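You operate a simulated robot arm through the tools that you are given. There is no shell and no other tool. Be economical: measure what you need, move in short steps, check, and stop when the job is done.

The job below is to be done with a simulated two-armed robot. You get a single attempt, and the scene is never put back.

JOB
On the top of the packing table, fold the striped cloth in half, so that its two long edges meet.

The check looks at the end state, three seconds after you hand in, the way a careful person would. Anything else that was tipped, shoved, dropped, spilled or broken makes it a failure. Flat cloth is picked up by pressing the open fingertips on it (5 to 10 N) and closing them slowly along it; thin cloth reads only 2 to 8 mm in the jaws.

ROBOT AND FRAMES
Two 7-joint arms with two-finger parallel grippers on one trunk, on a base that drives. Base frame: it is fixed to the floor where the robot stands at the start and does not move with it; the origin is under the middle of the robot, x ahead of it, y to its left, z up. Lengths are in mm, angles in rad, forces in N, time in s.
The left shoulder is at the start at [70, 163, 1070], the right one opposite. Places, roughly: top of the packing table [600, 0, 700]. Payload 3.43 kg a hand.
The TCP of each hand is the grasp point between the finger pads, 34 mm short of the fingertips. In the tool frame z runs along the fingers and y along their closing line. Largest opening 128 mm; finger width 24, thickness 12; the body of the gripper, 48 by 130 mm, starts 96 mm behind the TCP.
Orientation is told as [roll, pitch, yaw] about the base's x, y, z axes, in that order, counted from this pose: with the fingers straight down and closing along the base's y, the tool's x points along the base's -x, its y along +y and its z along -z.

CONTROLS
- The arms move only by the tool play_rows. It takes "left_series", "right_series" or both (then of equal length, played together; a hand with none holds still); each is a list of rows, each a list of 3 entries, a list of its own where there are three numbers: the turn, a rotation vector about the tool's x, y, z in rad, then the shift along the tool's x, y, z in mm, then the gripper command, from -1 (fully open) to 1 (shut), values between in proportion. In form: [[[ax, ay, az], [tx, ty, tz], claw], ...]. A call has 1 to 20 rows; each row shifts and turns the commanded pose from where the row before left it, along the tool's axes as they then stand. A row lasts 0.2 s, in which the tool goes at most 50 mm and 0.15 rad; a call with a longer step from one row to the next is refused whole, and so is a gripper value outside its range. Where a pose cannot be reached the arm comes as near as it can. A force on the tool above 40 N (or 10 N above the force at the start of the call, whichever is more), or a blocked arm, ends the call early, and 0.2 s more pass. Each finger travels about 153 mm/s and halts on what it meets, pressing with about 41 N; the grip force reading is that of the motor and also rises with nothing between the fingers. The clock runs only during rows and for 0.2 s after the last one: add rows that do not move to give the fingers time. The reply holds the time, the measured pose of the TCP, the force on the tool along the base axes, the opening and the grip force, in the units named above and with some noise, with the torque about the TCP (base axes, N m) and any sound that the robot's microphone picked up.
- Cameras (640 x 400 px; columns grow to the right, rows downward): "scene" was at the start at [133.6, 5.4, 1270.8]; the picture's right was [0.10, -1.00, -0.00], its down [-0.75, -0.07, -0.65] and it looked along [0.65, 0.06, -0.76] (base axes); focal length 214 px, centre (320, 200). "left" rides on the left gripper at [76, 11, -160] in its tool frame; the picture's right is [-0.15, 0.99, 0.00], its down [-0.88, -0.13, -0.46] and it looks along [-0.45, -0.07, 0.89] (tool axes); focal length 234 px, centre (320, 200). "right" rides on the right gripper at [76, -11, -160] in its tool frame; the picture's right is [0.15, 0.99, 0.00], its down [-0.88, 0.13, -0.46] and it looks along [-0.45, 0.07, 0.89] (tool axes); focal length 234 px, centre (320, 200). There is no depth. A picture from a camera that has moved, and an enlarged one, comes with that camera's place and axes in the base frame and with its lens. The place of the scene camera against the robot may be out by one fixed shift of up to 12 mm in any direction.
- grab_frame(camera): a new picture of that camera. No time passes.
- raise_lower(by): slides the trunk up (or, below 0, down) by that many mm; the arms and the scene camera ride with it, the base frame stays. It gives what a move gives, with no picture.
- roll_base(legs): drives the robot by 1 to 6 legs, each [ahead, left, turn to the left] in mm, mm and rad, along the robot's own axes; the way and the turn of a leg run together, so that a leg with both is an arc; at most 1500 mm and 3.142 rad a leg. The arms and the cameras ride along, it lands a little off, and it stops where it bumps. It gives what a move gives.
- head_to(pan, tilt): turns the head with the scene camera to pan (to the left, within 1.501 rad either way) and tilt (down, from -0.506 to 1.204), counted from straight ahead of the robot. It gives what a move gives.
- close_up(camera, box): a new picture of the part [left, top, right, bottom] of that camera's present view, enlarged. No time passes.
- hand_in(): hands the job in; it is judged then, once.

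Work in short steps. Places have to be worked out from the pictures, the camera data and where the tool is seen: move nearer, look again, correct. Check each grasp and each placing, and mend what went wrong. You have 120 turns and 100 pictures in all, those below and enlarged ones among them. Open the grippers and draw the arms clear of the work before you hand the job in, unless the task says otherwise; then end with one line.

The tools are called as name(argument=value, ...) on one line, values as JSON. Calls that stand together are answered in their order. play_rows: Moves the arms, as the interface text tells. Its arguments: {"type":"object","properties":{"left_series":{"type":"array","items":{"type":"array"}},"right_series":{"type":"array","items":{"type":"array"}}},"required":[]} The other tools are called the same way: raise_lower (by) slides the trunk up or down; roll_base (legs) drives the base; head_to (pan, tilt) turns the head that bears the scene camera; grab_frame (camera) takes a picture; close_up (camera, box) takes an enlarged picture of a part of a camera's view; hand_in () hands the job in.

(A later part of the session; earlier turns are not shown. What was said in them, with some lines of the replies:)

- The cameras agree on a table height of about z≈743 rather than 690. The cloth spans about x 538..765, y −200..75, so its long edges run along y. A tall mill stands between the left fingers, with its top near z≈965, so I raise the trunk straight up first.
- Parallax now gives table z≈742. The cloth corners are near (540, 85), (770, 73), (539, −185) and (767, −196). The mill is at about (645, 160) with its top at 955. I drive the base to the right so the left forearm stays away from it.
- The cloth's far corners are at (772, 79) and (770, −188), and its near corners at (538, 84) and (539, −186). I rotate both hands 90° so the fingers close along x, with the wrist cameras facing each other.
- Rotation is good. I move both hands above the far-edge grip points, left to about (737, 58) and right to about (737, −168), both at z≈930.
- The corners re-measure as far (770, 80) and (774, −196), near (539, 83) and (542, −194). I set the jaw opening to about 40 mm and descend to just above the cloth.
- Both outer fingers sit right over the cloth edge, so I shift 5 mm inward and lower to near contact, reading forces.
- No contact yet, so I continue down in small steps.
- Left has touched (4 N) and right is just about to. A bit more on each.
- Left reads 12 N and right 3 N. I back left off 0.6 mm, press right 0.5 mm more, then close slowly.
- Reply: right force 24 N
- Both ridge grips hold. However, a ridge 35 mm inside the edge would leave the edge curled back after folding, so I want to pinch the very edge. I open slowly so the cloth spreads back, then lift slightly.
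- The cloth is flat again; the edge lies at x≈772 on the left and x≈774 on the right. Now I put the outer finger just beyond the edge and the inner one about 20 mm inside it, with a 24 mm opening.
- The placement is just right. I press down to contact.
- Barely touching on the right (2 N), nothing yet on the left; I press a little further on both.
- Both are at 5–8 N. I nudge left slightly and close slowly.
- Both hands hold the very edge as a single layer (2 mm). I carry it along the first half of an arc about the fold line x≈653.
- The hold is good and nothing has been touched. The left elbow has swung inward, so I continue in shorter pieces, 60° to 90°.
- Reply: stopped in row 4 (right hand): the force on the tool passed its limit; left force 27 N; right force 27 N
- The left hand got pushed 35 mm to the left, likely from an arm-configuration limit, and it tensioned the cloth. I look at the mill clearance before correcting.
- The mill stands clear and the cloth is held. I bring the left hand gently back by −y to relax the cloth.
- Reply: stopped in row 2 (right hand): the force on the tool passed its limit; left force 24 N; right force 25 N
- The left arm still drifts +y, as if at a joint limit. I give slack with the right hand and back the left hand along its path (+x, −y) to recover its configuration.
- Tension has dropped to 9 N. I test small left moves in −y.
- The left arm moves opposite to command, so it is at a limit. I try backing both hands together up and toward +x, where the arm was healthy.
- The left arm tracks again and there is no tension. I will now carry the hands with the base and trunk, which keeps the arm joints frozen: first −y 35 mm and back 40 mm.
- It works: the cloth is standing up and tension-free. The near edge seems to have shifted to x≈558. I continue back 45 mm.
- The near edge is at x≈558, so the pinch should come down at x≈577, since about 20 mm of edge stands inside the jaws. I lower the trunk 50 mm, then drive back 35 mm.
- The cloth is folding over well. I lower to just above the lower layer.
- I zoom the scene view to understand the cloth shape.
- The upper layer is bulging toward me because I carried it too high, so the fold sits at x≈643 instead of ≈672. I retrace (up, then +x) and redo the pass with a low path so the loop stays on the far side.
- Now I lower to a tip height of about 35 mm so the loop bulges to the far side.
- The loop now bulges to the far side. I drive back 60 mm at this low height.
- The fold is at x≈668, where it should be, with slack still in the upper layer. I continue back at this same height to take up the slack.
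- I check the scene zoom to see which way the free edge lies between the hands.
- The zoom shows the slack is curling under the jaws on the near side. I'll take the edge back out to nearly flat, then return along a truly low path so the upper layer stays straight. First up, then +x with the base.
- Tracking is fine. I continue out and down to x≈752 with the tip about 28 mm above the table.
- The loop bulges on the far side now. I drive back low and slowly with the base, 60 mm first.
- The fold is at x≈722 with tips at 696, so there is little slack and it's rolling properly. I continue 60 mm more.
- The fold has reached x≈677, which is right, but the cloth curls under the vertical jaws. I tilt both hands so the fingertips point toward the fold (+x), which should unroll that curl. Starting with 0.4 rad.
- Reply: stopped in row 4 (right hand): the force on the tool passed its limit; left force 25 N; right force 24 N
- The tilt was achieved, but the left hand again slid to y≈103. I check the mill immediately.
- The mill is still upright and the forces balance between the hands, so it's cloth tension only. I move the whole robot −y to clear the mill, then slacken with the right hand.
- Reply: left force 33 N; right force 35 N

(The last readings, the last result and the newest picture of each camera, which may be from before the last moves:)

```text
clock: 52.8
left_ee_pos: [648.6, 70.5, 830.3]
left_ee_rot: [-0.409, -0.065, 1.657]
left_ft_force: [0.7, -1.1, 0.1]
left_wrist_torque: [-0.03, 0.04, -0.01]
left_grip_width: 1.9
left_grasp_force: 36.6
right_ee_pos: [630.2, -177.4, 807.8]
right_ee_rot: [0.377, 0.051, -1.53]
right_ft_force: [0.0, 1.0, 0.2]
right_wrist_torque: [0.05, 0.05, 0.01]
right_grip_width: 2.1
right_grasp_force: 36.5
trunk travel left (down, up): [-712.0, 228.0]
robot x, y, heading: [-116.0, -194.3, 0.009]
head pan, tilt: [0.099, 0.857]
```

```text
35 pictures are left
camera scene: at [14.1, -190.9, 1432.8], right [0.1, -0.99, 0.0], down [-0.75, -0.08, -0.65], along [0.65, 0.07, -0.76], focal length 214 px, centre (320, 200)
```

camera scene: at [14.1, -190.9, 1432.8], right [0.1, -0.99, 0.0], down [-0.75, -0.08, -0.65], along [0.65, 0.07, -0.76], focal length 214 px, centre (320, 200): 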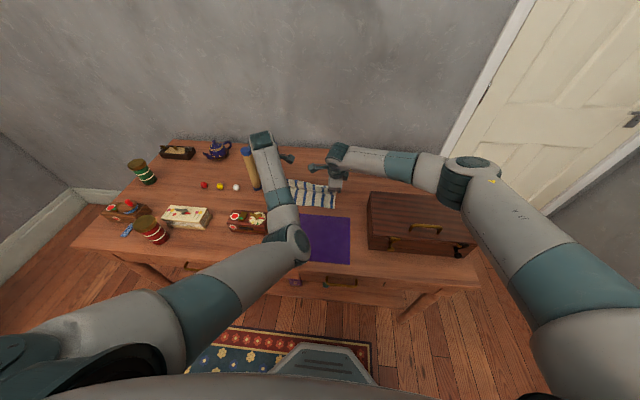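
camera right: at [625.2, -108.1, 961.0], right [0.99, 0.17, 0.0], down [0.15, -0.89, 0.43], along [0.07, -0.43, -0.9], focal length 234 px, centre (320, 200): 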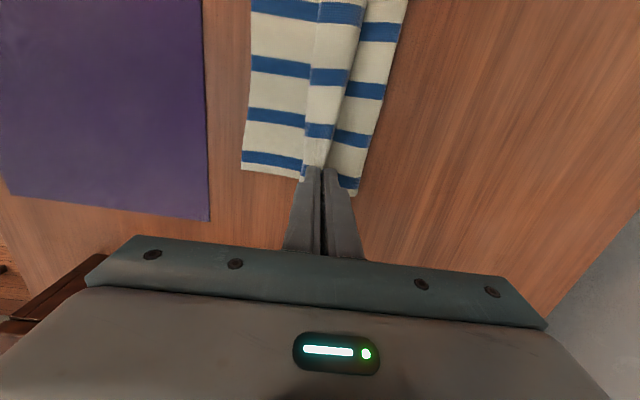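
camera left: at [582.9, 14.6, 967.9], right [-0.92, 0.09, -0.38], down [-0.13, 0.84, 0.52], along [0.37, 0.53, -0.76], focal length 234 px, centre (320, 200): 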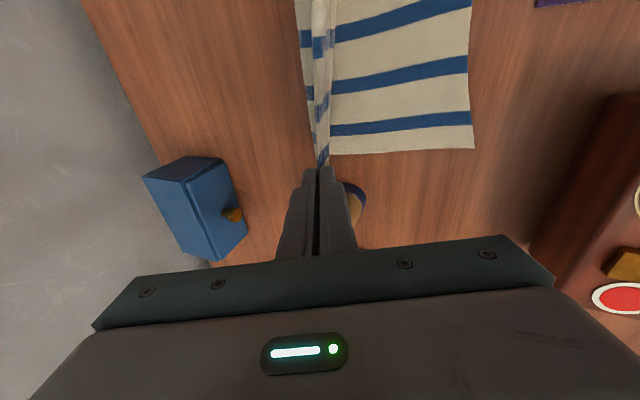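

Tension is gone and the mill is clear. I look at how the cloth hangs with the 0.4 rad tilt.

close_up(camera="scene", box=[250, 140, 370, 215])

grab_frame(camera="right")

```text
5.33 times, centred on (310, 178) of scene
camera zoom: at [14.1, -190.9, 1432.8], right [0.1, -0.99, 0.0], down [-0.75, -0.08, -0.65], along [0.65, 0.07, -0.76], focal length 1144 px, centre (373, 320)
```

zoom: 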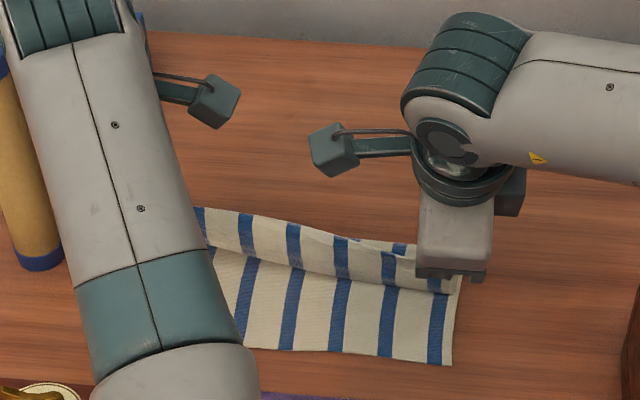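

```text
33 pictures are left
camera right: at [559.2, -112.5, 955.7], right [0.91, 0.16, 0.37], down [-0.01, -0.9, 0.43], along [0.41, -0.39, -0.82], focal length 234 px, centre (320, 200)
```

right: 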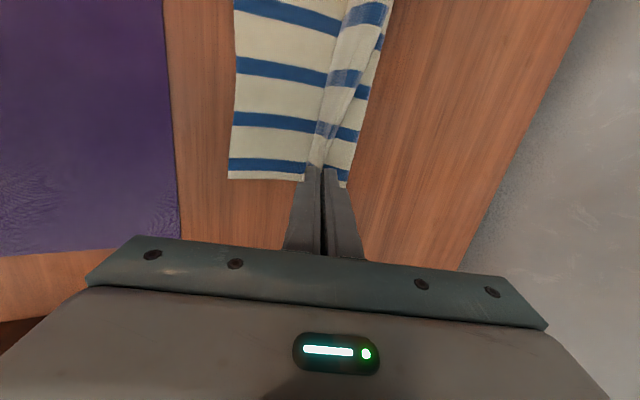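

Much better shape. I tilt a bit further, relaxing the left yaw a little as that wrist seems to be near its limit.

play_rows(left_series=[[[0.07, 0, 0.08], [0, 0, 0], 1], [[0.07, 0, 0.08], [0, 0, 0], 1], [[0.07, 0, 0.08], [0, 0, 0], 1], [[0, 0, 0], [0, 0, 0], 1]], right_series=[[[-0.07, 0, 0], [0, 0, 0], 1], [[-0.07, 0, 0], [0, 0, 0], 1], [[-0.07, 0, 0], [0, 0, 0], 1], [[0, 0, 0], [0, 0, 0], 1]])

```text
clock: 53.8
left_ee_pos: [659.0, 91.2, 849.2]
left_ee_rot: [-0.618, -0.196, 1.468]
left_ft_force: [-4.1, -33.2, -4.7]
left_wrist_torque: [-0.91, 0.25, -0.62]
left_grip_width: 2.1
left_grasp_force: 36.6
right_ee_pos: [629.9, -171.3, 810.3]
right_ee_rot: [0.592, 0.062, -1.522]
right_ft_force: [3.5, 32.9, 5.7]
right_wrist_torque: [0.94, -0.17, 0.52]
right_grip_width: 2.0
right_grasp_force: 37.0
trunk travel left (down, up): [-712.0, 228.0]
robot x, y, heading: [-118.9, -197.7, 0.001]
head pan, tilt: [0.099, 0.857]
```

Tilt is about 0.6 now, but left sits higher and further out. I bring the right hand to match it and slacken, then shift the base −y.

play_rows(right_series=[[[0, 0, 0], [3, 7.7, -2.6], 1], [[0, 0, 0], [3, 7.7, -2.6], 1], [[0, 0, 0], [3, 7.7, -2.6], 1], [[0, 0, 0], [3, 7.7, -2.6], 1], [[0, 0, 0], [3, 7.7, -2.6], 1], [[0, 0, 0], [3, 7.7, -2.6], 1], [[0, 0, 0], [0, 0, 0], 1]])

roll_base(legs=[[0, -25, 0]])

grab_frame(camera="scene")

```text
clock: 55.4
left_ee_pos: [654.3, 93.7, 842.5]
left_ee_rot: [-0.609, -0.205, 1.468]
left_ft_force: [0.0, -3.9, -0.3]
left_wrist_torque: [-0.11, 0.0, -0.05]
left_grip_width: 1.9
left_grasp_force: 36.7
right_ee_pos: [659.3, -158.5, 845.5]
right_ee_rot: [0.59, 0.054, -1.529]
right_ft_force: [0.3, 4.1, -0.5]
right_wrist_torque: [0.07, 0.05, 0.05]
right_grip_width: 2.3
right_grasp_force: 36.8
trunk travel left (down, up): [-712.0, 228.0]
robot x, y, heading: [-118.2, -193.8, 0.004]
head pan, tilt: [0.099, 0.857]
```

```text
clock: 56.2
left_ee_pos: [652.5, 71.8, 841.5]
left_ee_rot: [-0.603, -0.201, 1.468]
left_ft_force: [0.5, -2.6, 1.4]
left_wrist_torque: [-0.07, 0.01, -0.04]
left_grip_width: 1.8
left_grasp_force: 36.3
right_ee_pos: [658.2, -180.8, 846.9]
right_ee_rot: [0.59, 0.053, -1.527]
right_ft_force: [0.1, 2.3, 0.5]
right_wrist_torque: [0.04, 0.03, 0.04]
right_grip_width: 2.2
right_grasp_force: 36.2
trunk travel left (down, up): [-712.0, 228.0]
robot x, y, heading: [-117.5, -221.2, 0.011]
head pan, tilt: [0.099, 0.857]
```

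```text
32 pictures are left
camera scene: at [14.2, -212.7, 1432.8], right [0.11, -0.99, 0.0], down [-0.75, -0.08, -0.65], along [0.65, 0.07, -0.76], focal length 214 px, centre (320, 200)
```

scene: 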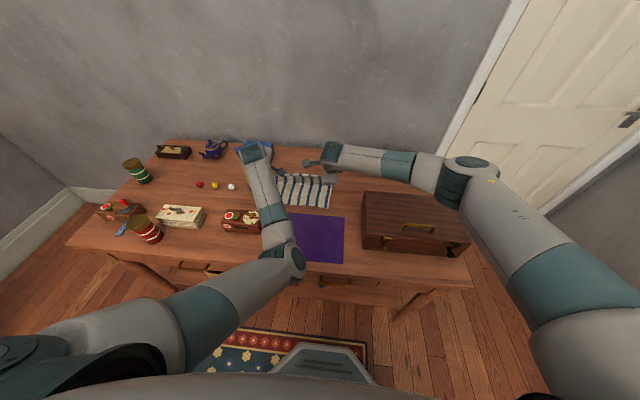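

The mill is clear (it's behind the forearm's line of sight, about 100 mm beyond the wrist). I descend diagonally: back 35, down 15, back 30, down 18.

roll_base(legs=[[-35, 0, 0]])

raise_lower(by=-15)

roll_base(legs=[[-30, 0, 0]])

raise_lower(by=-18)

grab_frame(camera="right")

close_up(camera="scene", box=[230, 130, 390, 230])

```text
clock: 57.1
left_ee_pos: [620.3, 73.0, 840.7]
left_ee_rot: [-0.603, -0.206, 1.469]
left_ft_force: [0.4, -5.4, 0.3]
left_wrist_torque: [-0.17, 0.05, -0.09]
left_grip_width: 1.8
left_grasp_force: 37.0
right_ee_pos: [627.2, -181.4, 845.0]
right_ee_rot: [0.589, 0.054, -1.527]
right_ft_force: [-0.3, 5.7, -0.8]
right_wrist_torque: [0.13, 0.05, 0.1]
right_grip_width: 1.8
right_grasp_force: 37.0
trunk travel left (down, up): [-712.0, 228.0]
robot x, y, heading: [-147.4, -224.8, 0.009]
head pan, tilt: [0.099, 0.857]
```

```text
clock: 57.7
left_ee_pos: [618.5, 74.3, 828.4]
left_ee_rot: [-0.608, -0.208, 1.47]
left_ft_force: [-0.9, -4.9, 0.5]
left_wrist_torque: [-0.17, 0.01, -0.13]
left_grip_width: 2.0
left_grasp_force: 36.7
right_ee_pos: [624.2, -180.5, 832.2]
right_ee_rot: [0.59, 0.055, -1.525]
right_ft_force: [-0.9, 6.3, -0.6]
right_wrist_torque: [0.15, 0.02, 0.1]
right_grip_width: 2.1
right_grasp_force: 36.6
trunk travel left (down, up): [-697.0, 243.0]
robot x, y, heading: [-156.1, -216.9, 0.011]
head pan, tilt: [0.099, 0.857]
```

```text
clock: 58.5
left_ee_pos: [588.2, 73.6, 825.3]
left_ee_rot: [-0.605, -0.208, 1.471]
left_ft_force: [0.4, -6.5, 0.7]
left_wrist_torque: [-0.18, 0.02, -0.08]
left_grip_width: 2.3
left_grasp_force: 37.1
right_ee_pos: [593.8, -181.9, 830.9]
right_ee_rot: [0.59, 0.054, -1.528]
right_ft_force: [-0.6, 6.2, -0.4]
right_wrist_torque: [0.16, 0.03, 0.09]
right_grip_width: 2.2
right_grasp_force: 36.9
trunk travel left (down, up): [-697.0, 243.0]
robot x, y, heading: [-184.5, -222.8, 0.009]
head pan, tilt: [0.099, 0.857]
```

```text
clock: 59.2
left_ee_pos: [587.1, 74.3, 809.9]
left_ee_rot: [-0.607, -0.21, 1.471]
left_ft_force: [-0.1, -6.6, 0.3]
left_wrist_torque: [-0.19, 0.02, -0.1]
left_grip_width: 2.2
left_grasp_force: 36.5
right_ee_pos: [593.1, -180.7, 814.4]
right_ee_rot: [0.593, 0.057, -1.525]
right_ft_force: [-0.4, 5.5, 0.6]
right_wrist_torque: [0.16, 0.01, 0.1]
right_grip_width: 1.9
right_grasp_force: 36.7
trunk travel left (down, up): [-679.0, 261.0]
robot x, y, heading: [-183.6, -220.2, 0.007]
head pan, tilt: [0.099, 0.857]
```

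```text
31 pictures are left
camera right: at [492.2, -117.1, 944.6], right [0.82, 0.15, 0.56], down [-0.1, -0.91, 0.4], along [0.57, -0.39, -0.73], focal length 234 px, centre (320, 200)
```

right: 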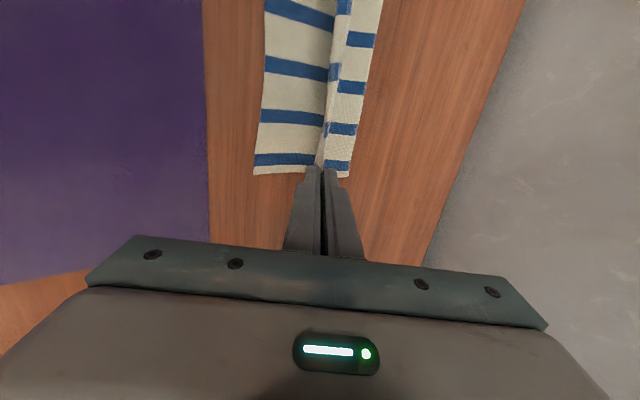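

```text
4.00 times, centred on (310, 180) of scene
camera zoom: at [-52.2, -215.2, 1400.0], right [0.11, -0.99, 0.0], down [-0.75, -0.08, -0.66], along [0.65, 0.07, -0.75], focal length 858 px, centre (360, 280)
```

zoom: 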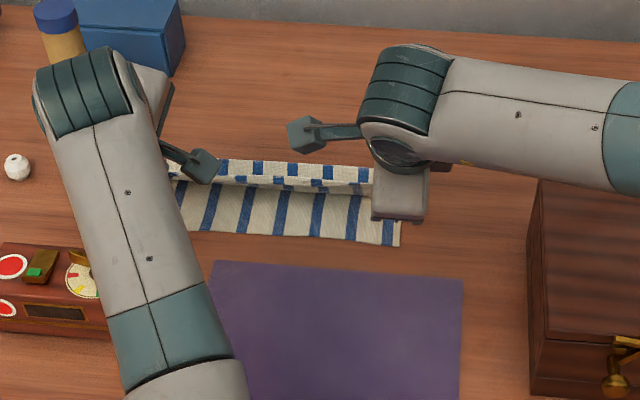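

The curl is gone: near edge at x≈567, fold at ≈678, a clean U-shape. I give the right hand 4 mm slack and −5 mm in x, then back 20 mm and down 20 mm.

play_rows(right_series=[[[0, 0, 0], [2.5, -2, -1.4], 1], [[0, 0, 0], [2.5, -2, -1.4], 1], [[0, 0, 0], [0, 0, 0], 1]])

raise_lower(by=-12)

roll_base(legs=[[-20, 0, 0]])

raise_lower(by=-10)

grab_frame(camera="right")

grab_frame(camera="left")

```text
clock: 60.0
left_ee_pos: [589.0, 74.4, 809.0]
left_ee_rot: [-0.606, -0.211, 1.471]
left_ft_force: [0.3, -2.4, 0.2]
left_wrist_torque: [-0.06, 0.04, -0.02]
left_grip_width: 2.1
left_grasp_force: 36.6
right_ee_pos: [589.0, -177.4, 812.6]
right_ee_rot: [0.59, 0.055, -1.528]
right_ft_force: [0.0, 2.4, 0.7]
right_wrist_torque: [0.04, 0.02, 0.0]
right_grip_width: 2.0
right_grasp_force: 36.5
trunk travel left (down, up): [-679.0, 261.0]
robot x, y, heading: [-183.3, -220.9, 0.009]
head pan, tilt: [0.099, 0.857]
```

```text
clock: 60.6
left_ee_pos: [588.7, 74.5, 796.7]
left_ee_rot: [-0.606, -0.209, 1.472]
left_ft_force: [-0.3, -1.7, 0.6]
left_wrist_torque: [-0.05, 0.05, -0.01]
left_grip_width: 1.9
left_grasp_force: 36.8
right_ee_pos: [587.8, -177.0, 799.8]
right_ee_rot: [0.589, 0.056, -1.526]
right_ft_force: [-0.2, 1.9, 0.5]
right_wrist_torque: [0.05, 0.04, 0.04]
right_grip_width: 2.0
right_grasp_force: 36.6
trunk travel left (down, up): [-667.0, 273.0]
robot x, y, heading: [-182.4, -220.3, 0.011]
head pan, tilt: [0.099, 0.857]
```

```text
clock: 61.4
left_ee_pos: [568.7, 74.0, 795.9]
left_ee_rot: [-0.604, -0.207, 1.472]
left_ft_force: [-0.5, -1.9, 0.6]
left_wrist_torque: [-0.05, 0.02, -0.06]
left_grip_width: 1.9
left_grasp_force: 36.8
right_ee_pos: [569.5, -176.4, 798.4]
right_ee_rot: [0.588, 0.054, -1.528]
right_ft_force: [0.3, 0.8, -0.1]
right_wrist_torque: [0.04, 0.02, -0.01]
right_grip_width: 2.1
right_grasp_force: 36.4
trunk travel left (down, up): [-667.0, 273.0]
robot x, y, heading: [-202.0, -218.8, -0.002]
head pan, tilt: [0.099, 0.857]
```

```text
clock: 62.0
left_ee_pos: [567.8, 73.5, 788.2]
left_ee_rot: [-0.606, -0.209, 1.471]
left_ft_force: [-0.1, -1.6, 0.5]
left_wrist_torque: [-0.05, 0.02, -0.06]
left_grip_width: 1.7
left_grasp_force: 36.7
right_ee_pos: [568.7, -177.0, 790.4]
right_ee_rot: [0.589, 0.052, -1.527]
right_ft_force: [-1.2, 1.8, 0.1]
right_wrist_torque: [0.07, 0.02, 0.01]
right_grip_width: 1.9
right_grasp_force: 36.4
trunk travel left (down, up): [-657.0, 283.0]
robot x, y, heading: [-204.8, -219.3, 0.003]
head pan, tilt: [0.099, 0.857]
```

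```text
29 pictures are left
camera right: at [467.8, -113.2, 921.1], right [0.82, 0.15, 0.56], down [-0.11, -0.91, 0.4], along [0.57, -0.39, -0.73], focal length 234 px, centre (320, 200)
```

right: 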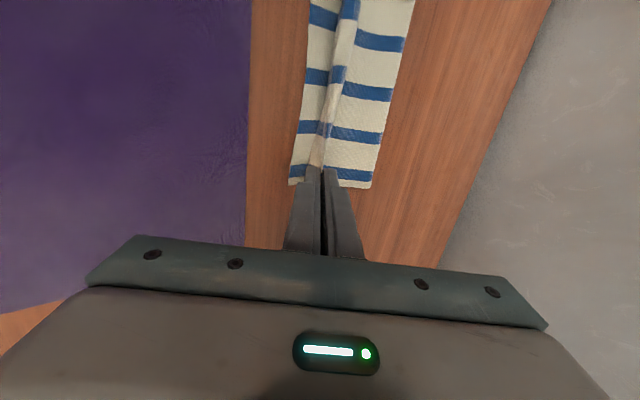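

```text
28 pictures are left
camera left: at [459.4, -13.9, 893.8], right [-0.78, 0.34, -0.52], down [-0.08, 0.78, 0.62], along [0.62, 0.53, -0.58], focal length 234 px, centre (320, 200)
```

left: 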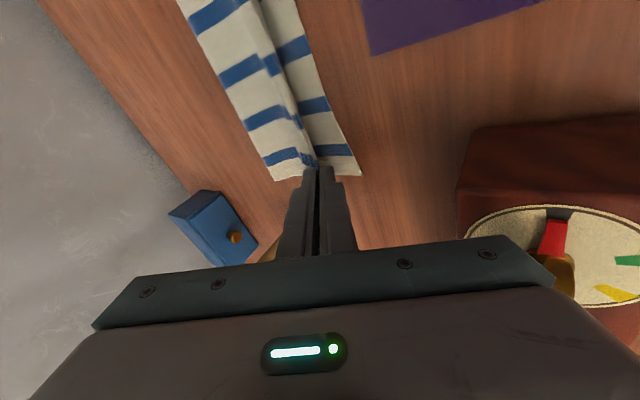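

The left gripper's rear is now close above the dial box (top ≈820, lever near (446, 96)), so I won't go lower on that side. Tips are at x≈587, 17 mm above the table, with the fold at ≈671. I open the jaws slightly here.

play_rows(left_series=[[[0, 0, 0], [0, 0, 0], 0.95], [[0, 0, 0], [0, 0, 0], 0.9], [[0, 0, 0], [0, 0, 0], 0.85], [[0, 0, 0], [0, 0, 0], 0.8], [[0, 0, 0], [0, 0, 0], 0.75], [[0, 0, 0], [0, 0, 0], 0.75]], right_series=[[[0, 0, 0], [0, 0, 0], 0.95], [[0, 0, 0], [0, 0, 0], 0.9], [[0, 0, 0], [0, 0, 0], 0.85], [[0, 0, 0], [0, 0, 0], 0.8], [[0, 0, 0], [0, 0, 0], 0.75], [[0, 0, 0], [0, 0, 0], 0.75]])

close_up(camera="right", box=[230, 60, 430, 220])

close_up(camera="left", box=[200, 60, 640, 400])

```text
clock: 63.4
left_ee_pos: [568.6, 72.9, 787.7]
left_ee_rot: [-0.606, -0.211, 1.471]
left_ft_force: [-1.0, 0.4, -0.4]
left_wrist_torque: [0.01, 0.03, -0.01]
left_grip_width: 16.1
left_grasp_force: 0.0
right_ee_pos: [569.9, -177.2, 789.3]
right_ee_rot: [0.59, 0.054, -1.526]
right_ft_force: [-0.5, -0.3, 0.1]
right_wrist_torque: [-0.01, 0.0, -0.03]
right_grip_width: 16.0
right_grasp_force: 0.1
trunk travel left (down, up): [-657.0, 283.0]
robot x, y, heading: [-204.6, -223.6, 0.006]
head pan, tilt: [0.099, 0.857]
```

```text
2.50 times, centred on (330, 140) of right
camera zoom: at [468.2, -113.4, 920.6], right [0.82, 0.15, 0.56], down [-0.11, -0.91, 0.4], along [0.57, -0.39, -0.73], focal length 585 px, centre (295, 350)
```

zoom: 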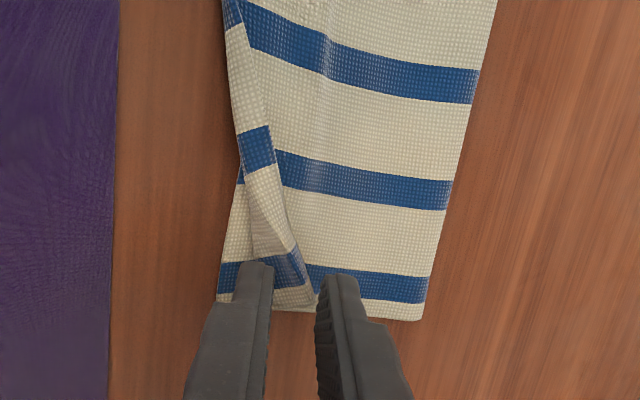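

```text
1.18 times, centred on (420, 230) of left
camera zoom: at [459.7, -14.1, 893.2], right [-0.78, 0.34, -0.52], down [-0.07, 0.78, 0.62], along [0.62, 0.53, -0.59], focal length 276 px, centre (202, 165)
```

zoom: 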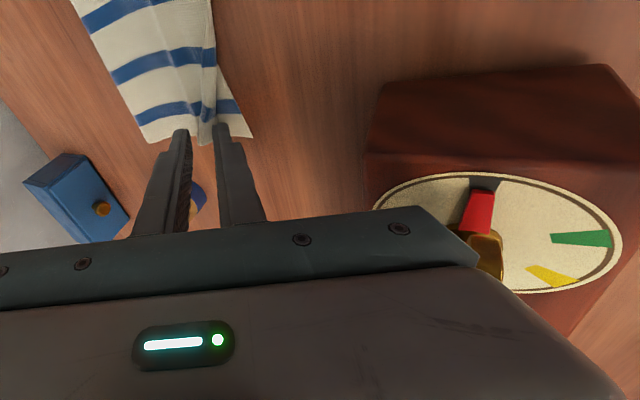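

Both corners are released. The flap stands between the fingers and doesn't lie on them, so I raise straight up with the trunk.

raise_lower(by=200)

grab_frame(camera="right")

close_up(camera="scene", box=[220, 150, 400, 262])

```text
clock: 65.5
left_ee_pos: [569.4, 74.6, 986.3]
left_ee_rot: [-0.606, -0.209, 1.473]
left_ft_force: [-0.6, -0.2, 0.7]
left_wrist_torque: [-0.03, 0.01, 0.01]
left_grip_width: 16.0
left_grasp_force: 0.0
right_ee_pos: [568.8, -177.7, 989.8]
right_ee_rot: [0.59, 0.054, -1.527]
right_ft_force: [-0.2, 1.0, 0.8]
right_wrist_torque: [0.01, -0.03, 0.01]
right_grip_width: 15.8
right_grasp_force: 0.0
trunk travel left (down, up): [-857.0, 83.0]
robot x, y, heading: [-203.4, -221.6, 0.008]
head pan, tilt: [0.099, 0.857]
```

```text
25 pictures are left
camera right: at [468.4, -113.4, 1120.4], right [0.82, 0.15, 0.56], down [-0.11, -0.91, 0.4], along [0.57, -0.39, -0.73], focal length 234 px, centre (320, 200)
```

right: 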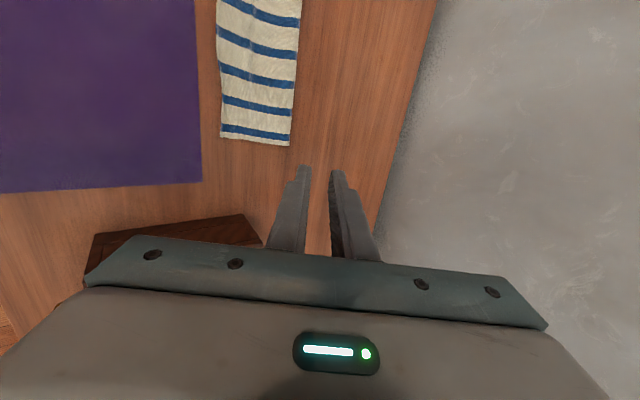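

```text
3.56 times, centred on (310, 206) of scene
camera zoom: at [-69.8, -215.3, 1577.7], right [0.11, -0.99, 0.0], down [-0.75, -0.08, -0.65], along [0.65, 0.07, -0.76], focal length 763 px, centre (356, 179)
```

zoom: 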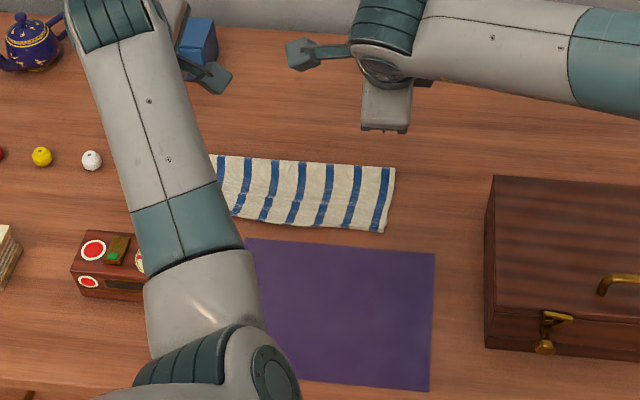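

The cloth has settled flat. I zoom in on it.

close_up(camera="right", box=[190, 0, 330, 160])

close_up(camera="left", box=[200, 0, 440, 150])

close_up(camera="scene", box=[270, 185, 340, 225])

```text
2.50 times, centred on (260, 80) of right
camera zoom: at [468.4, -113.4, 1120.4], right [0.82, 0.15, 0.56], down [-0.11, -0.91, 0.4], along [0.57, -0.39, -0.73], focal length 585 px, centre (470, 500)
```

zoom: 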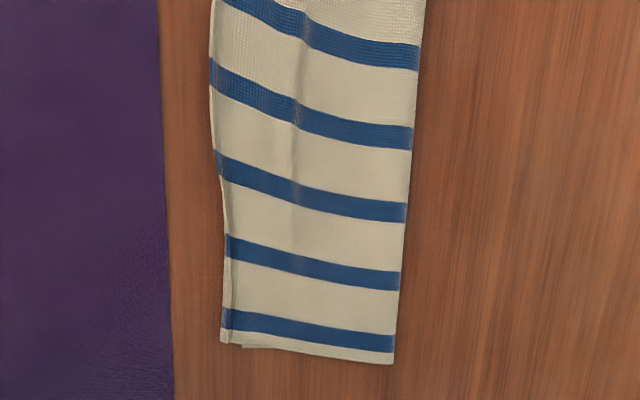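

```text
2.67 times, centred on (320, 75) of left
camera zoom: at [459.8, -14.2, 1093.0], right [-0.78, 0.34, -0.52], down [-0.07, 0.78, 0.62], along [0.62, 0.53, -0.59], focal length 624 px, centre (320, 533)
```

zoom: 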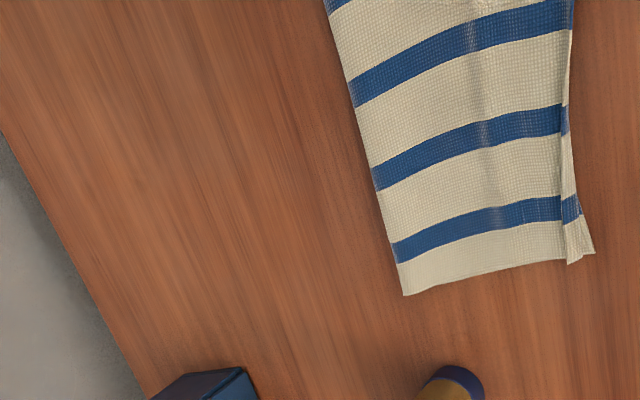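

```text
9.14 times, centred on (305, 205) of scene
camera zoom: at [-69.8, -215.3, 1577.7], right [0.11, -0.99, 0.0], down [-0.75, -0.08, -0.65], along [0.65, 0.07, -0.76], focal length 1961 px, centre (457, 154)
```

zoom: 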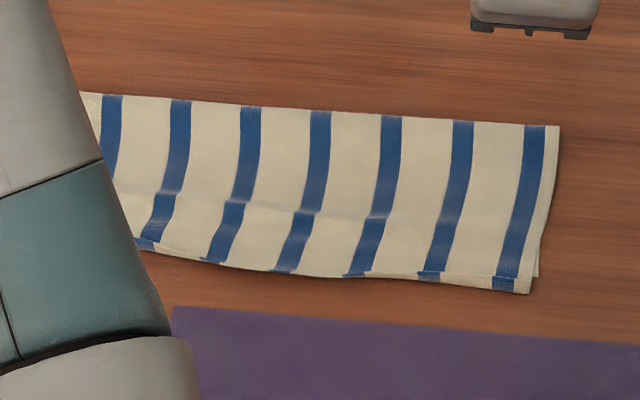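

The halves match: fold at x≈670 and near edge at x≈557, a folded width of 113 mm. Only the left top corner is about 15 mm short. I back the robot away for an unobstructed view.

roll_base(legs=[[-220, 0, 0]])

head_to(pan=0.2, tilt=0.75)

grab_frame(camera="scene")

```text
clock: 67.2
left_ee_pos: [353.1, 72.1, 986.2]
left_ee_rot: [-0.605, -0.21, 1.472]
left_ft_force: [-0.4, -0.6, 0.4]
left_wrist_torque: [0.02, -0.03, 0.02]
left_grip_width: 15.9
left_grasp_force: 0.1
right_ee_pos: [352.2, -178.5, 989.3]
right_ee_rot: [0.587, 0.052, -1.528]
right_ft_force: [0.7, 0.5, 0.6]
right_wrist_torque: [0.01, -0.02, 0.01]
right_grip_width: 15.9
right_grasp_force: 0.0
trunk travel left (down, up): [-857.0, 83.0]
robot x, y, heading: [-421.2, -225.5, 0.011]
head pan, tilt: [0.099, 0.857]
```

```text
clock: 67.9
left_ee_pos: [351.5, 73.0, 986.9]
left_ee_rot: [-0.606, -0.209, 1.471]
left_ft_force: [-0.3, 0.3, -0.7]
left_wrist_torque: [0.03, 0.02, -0.01]
left_grip_width: 16.0
left_grasp_force: 0.1
right_ee_pos: [350.9, -178.0, 991.0]
right_ee_rot: [0.59, 0.056, -1.527]
right_ft_force: [-0.9, -0.1, 0.1]
right_wrist_torque: [0.03, -0.03, 0.01]
right_grip_width: 16.0
right_grasp_force: 0.1
trunk travel left (down, up): [-857.0, 83.0]
robot x, y, heading: [-418.4, -222.0, 0.012]
head pan, tilt: [0.201, 0.75]
```

```text
20 pictures are left
camera scene: at [-284.8, -208.0, 1586.4], right [0.21, -0.98, 0.0], down [-0.67, -0.14, -0.73], along [0.72, 0.15, -0.68], focal length 214 px, centre (320, 200)
```

scene: 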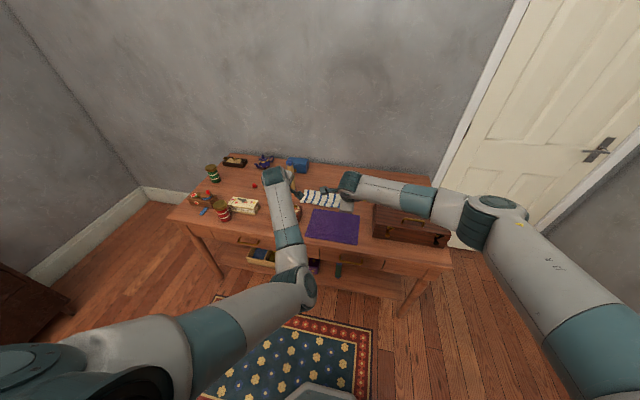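

I zoom on the cloth and on the lower shelf.

close_up(camera="scene", box=[250, 160, 370, 235])

close_up(camera="scene", box=[160, 140, 460, 330])

close_up(camera="left", box=[100, 0, 540, 275])

```text
5.33 times, centred on (310, 198) of scene
camera zoom: at [-284.8, -208.0, 1586.4], right [0.21, -0.98, 0.0], down [-0.67, -0.14, -0.73], along [0.72, 0.15, -0.68], focal length 1144 px, centre (373, 213)
```

zoom: 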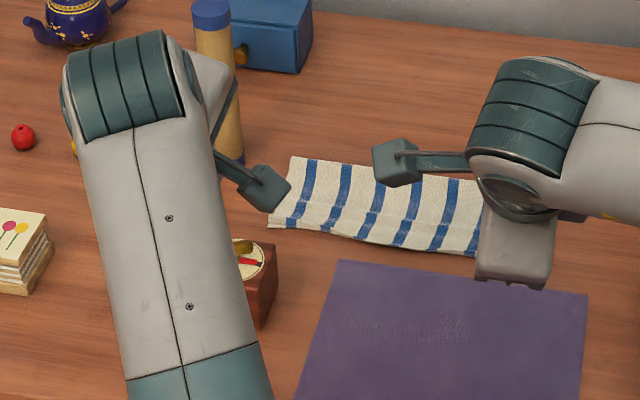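

```text
2.11 times, centred on (310, 235) of scene
camera zoom: at [-284.8, -208.0, 1586.4], right [0.21, -0.98, 0.0], down [-0.67, -0.14, -0.73], along [0.72, 0.15, -0.68], focal length 452 px, centre (341, 126)
```

zoom: 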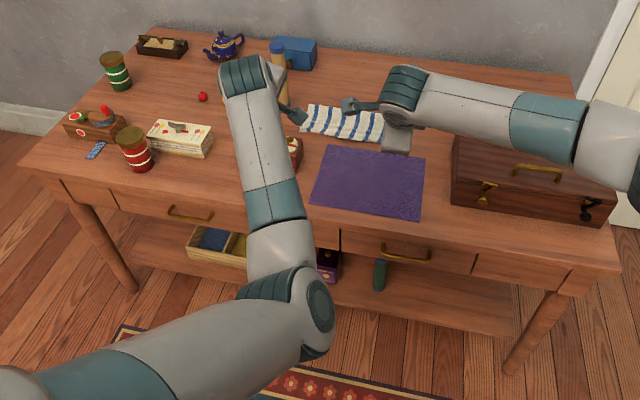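

```text
1.45 times, centred on (320, 138) of left
camera zoom: at [241.7, -15.3, 1093.9], right [-0.78, 0.34, -0.52], down [-0.08, 0.78, 0.62], along [0.62, 0.53, -0.58], focal length 341 px, centre (320, 291)
```

zoom: 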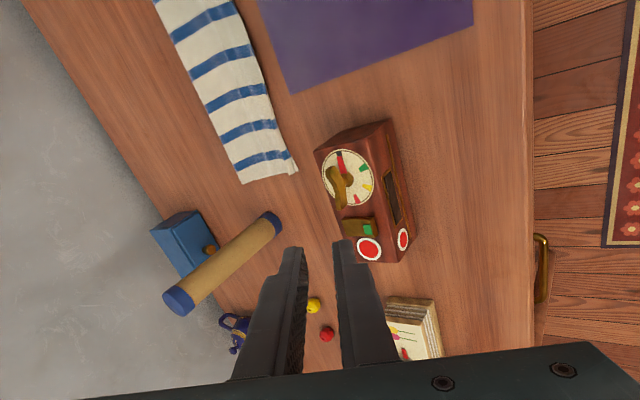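

The edges meet within about 5 mm along most of the length (about 15 mm at the left corner), everything else stands as before, and the arms are clear. I open the grippers fully in free air.

play_rows(left_series=[[[0, 0, 0], [0, 0, 0], -1], [[0, 0, 0], [0, 0, 0], -1], [[0, 0, 0], [0, 0, 0], -1]], right_series=[[[0, 0, 0], [0, 0, 0], -1], [[0, 0, 0], [0, 0, 0], -1], [[0, 0, 0], [0, 0, 0], -1]])

close_up(camera="right", box=[150, 0, 490, 210])

```text
clock: 68.7
left_ee_pos: [351.1, 71.9, 986.8]
left_ee_rot: [-0.605, -0.21, 1.472]
left_ft_force: [0.9, 0.7, -0.2]
left_wrist_torque: [-0.02, 0.03, -0.01]
left_grip_width: 128.2
left_grasp_force: 0.0
right_ee_pos: [352.0, -178.1, 990.6]
right_ee_rot: [0.59, 0.055, -1.527]
right_ft_force: [0.1, -0.4, -0.3]
right_wrist_torque: [-0.01, 0.01, 0.0]
right_grip_width: 128.1
right_grasp_force: 0.1
trunk travel left (down, up): [-857.0, 83.0]
robot x, y, heading: [-416.7, -223.1, 0.009]
head pan, tilt: [0.201, 0.75]
```

```text
1.88 times, centred on (320, 105) of right
camera zoom: at [250.8, -114.9, 1120.5], right [0.82, 0.15, 0.56], down [-0.11, -0.91, 0.4], along [0.57, -0.39, -0.73], focal length 441 px, centre (320, 379)
```

zoom: 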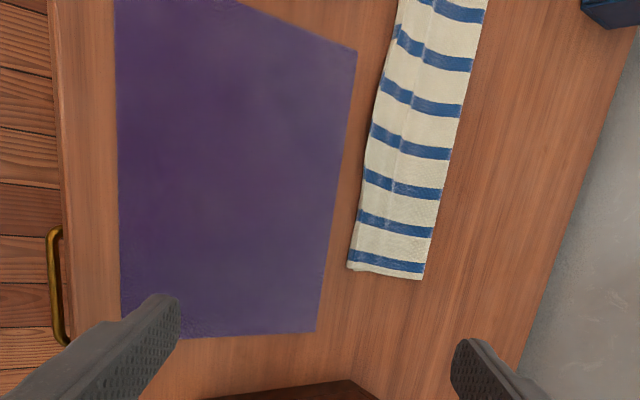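

The cloth lies flat and neatly folded and nothing else is disturbed, so I hand it in.

hand_in()

```text
The job is handed in.
```

I folded the striped cloth in half on the packing table and handed the job in. The long edges meet within about 5 mm along most of their length. At the left corner the top layer falls about 15 mm short, and I left it that way. While folding, the whole cloth shifted about 20 mm away from the robot. In the pictures, nothing else on the table was tipped or moved. The grippers are open and the arms are clear of the cloth.
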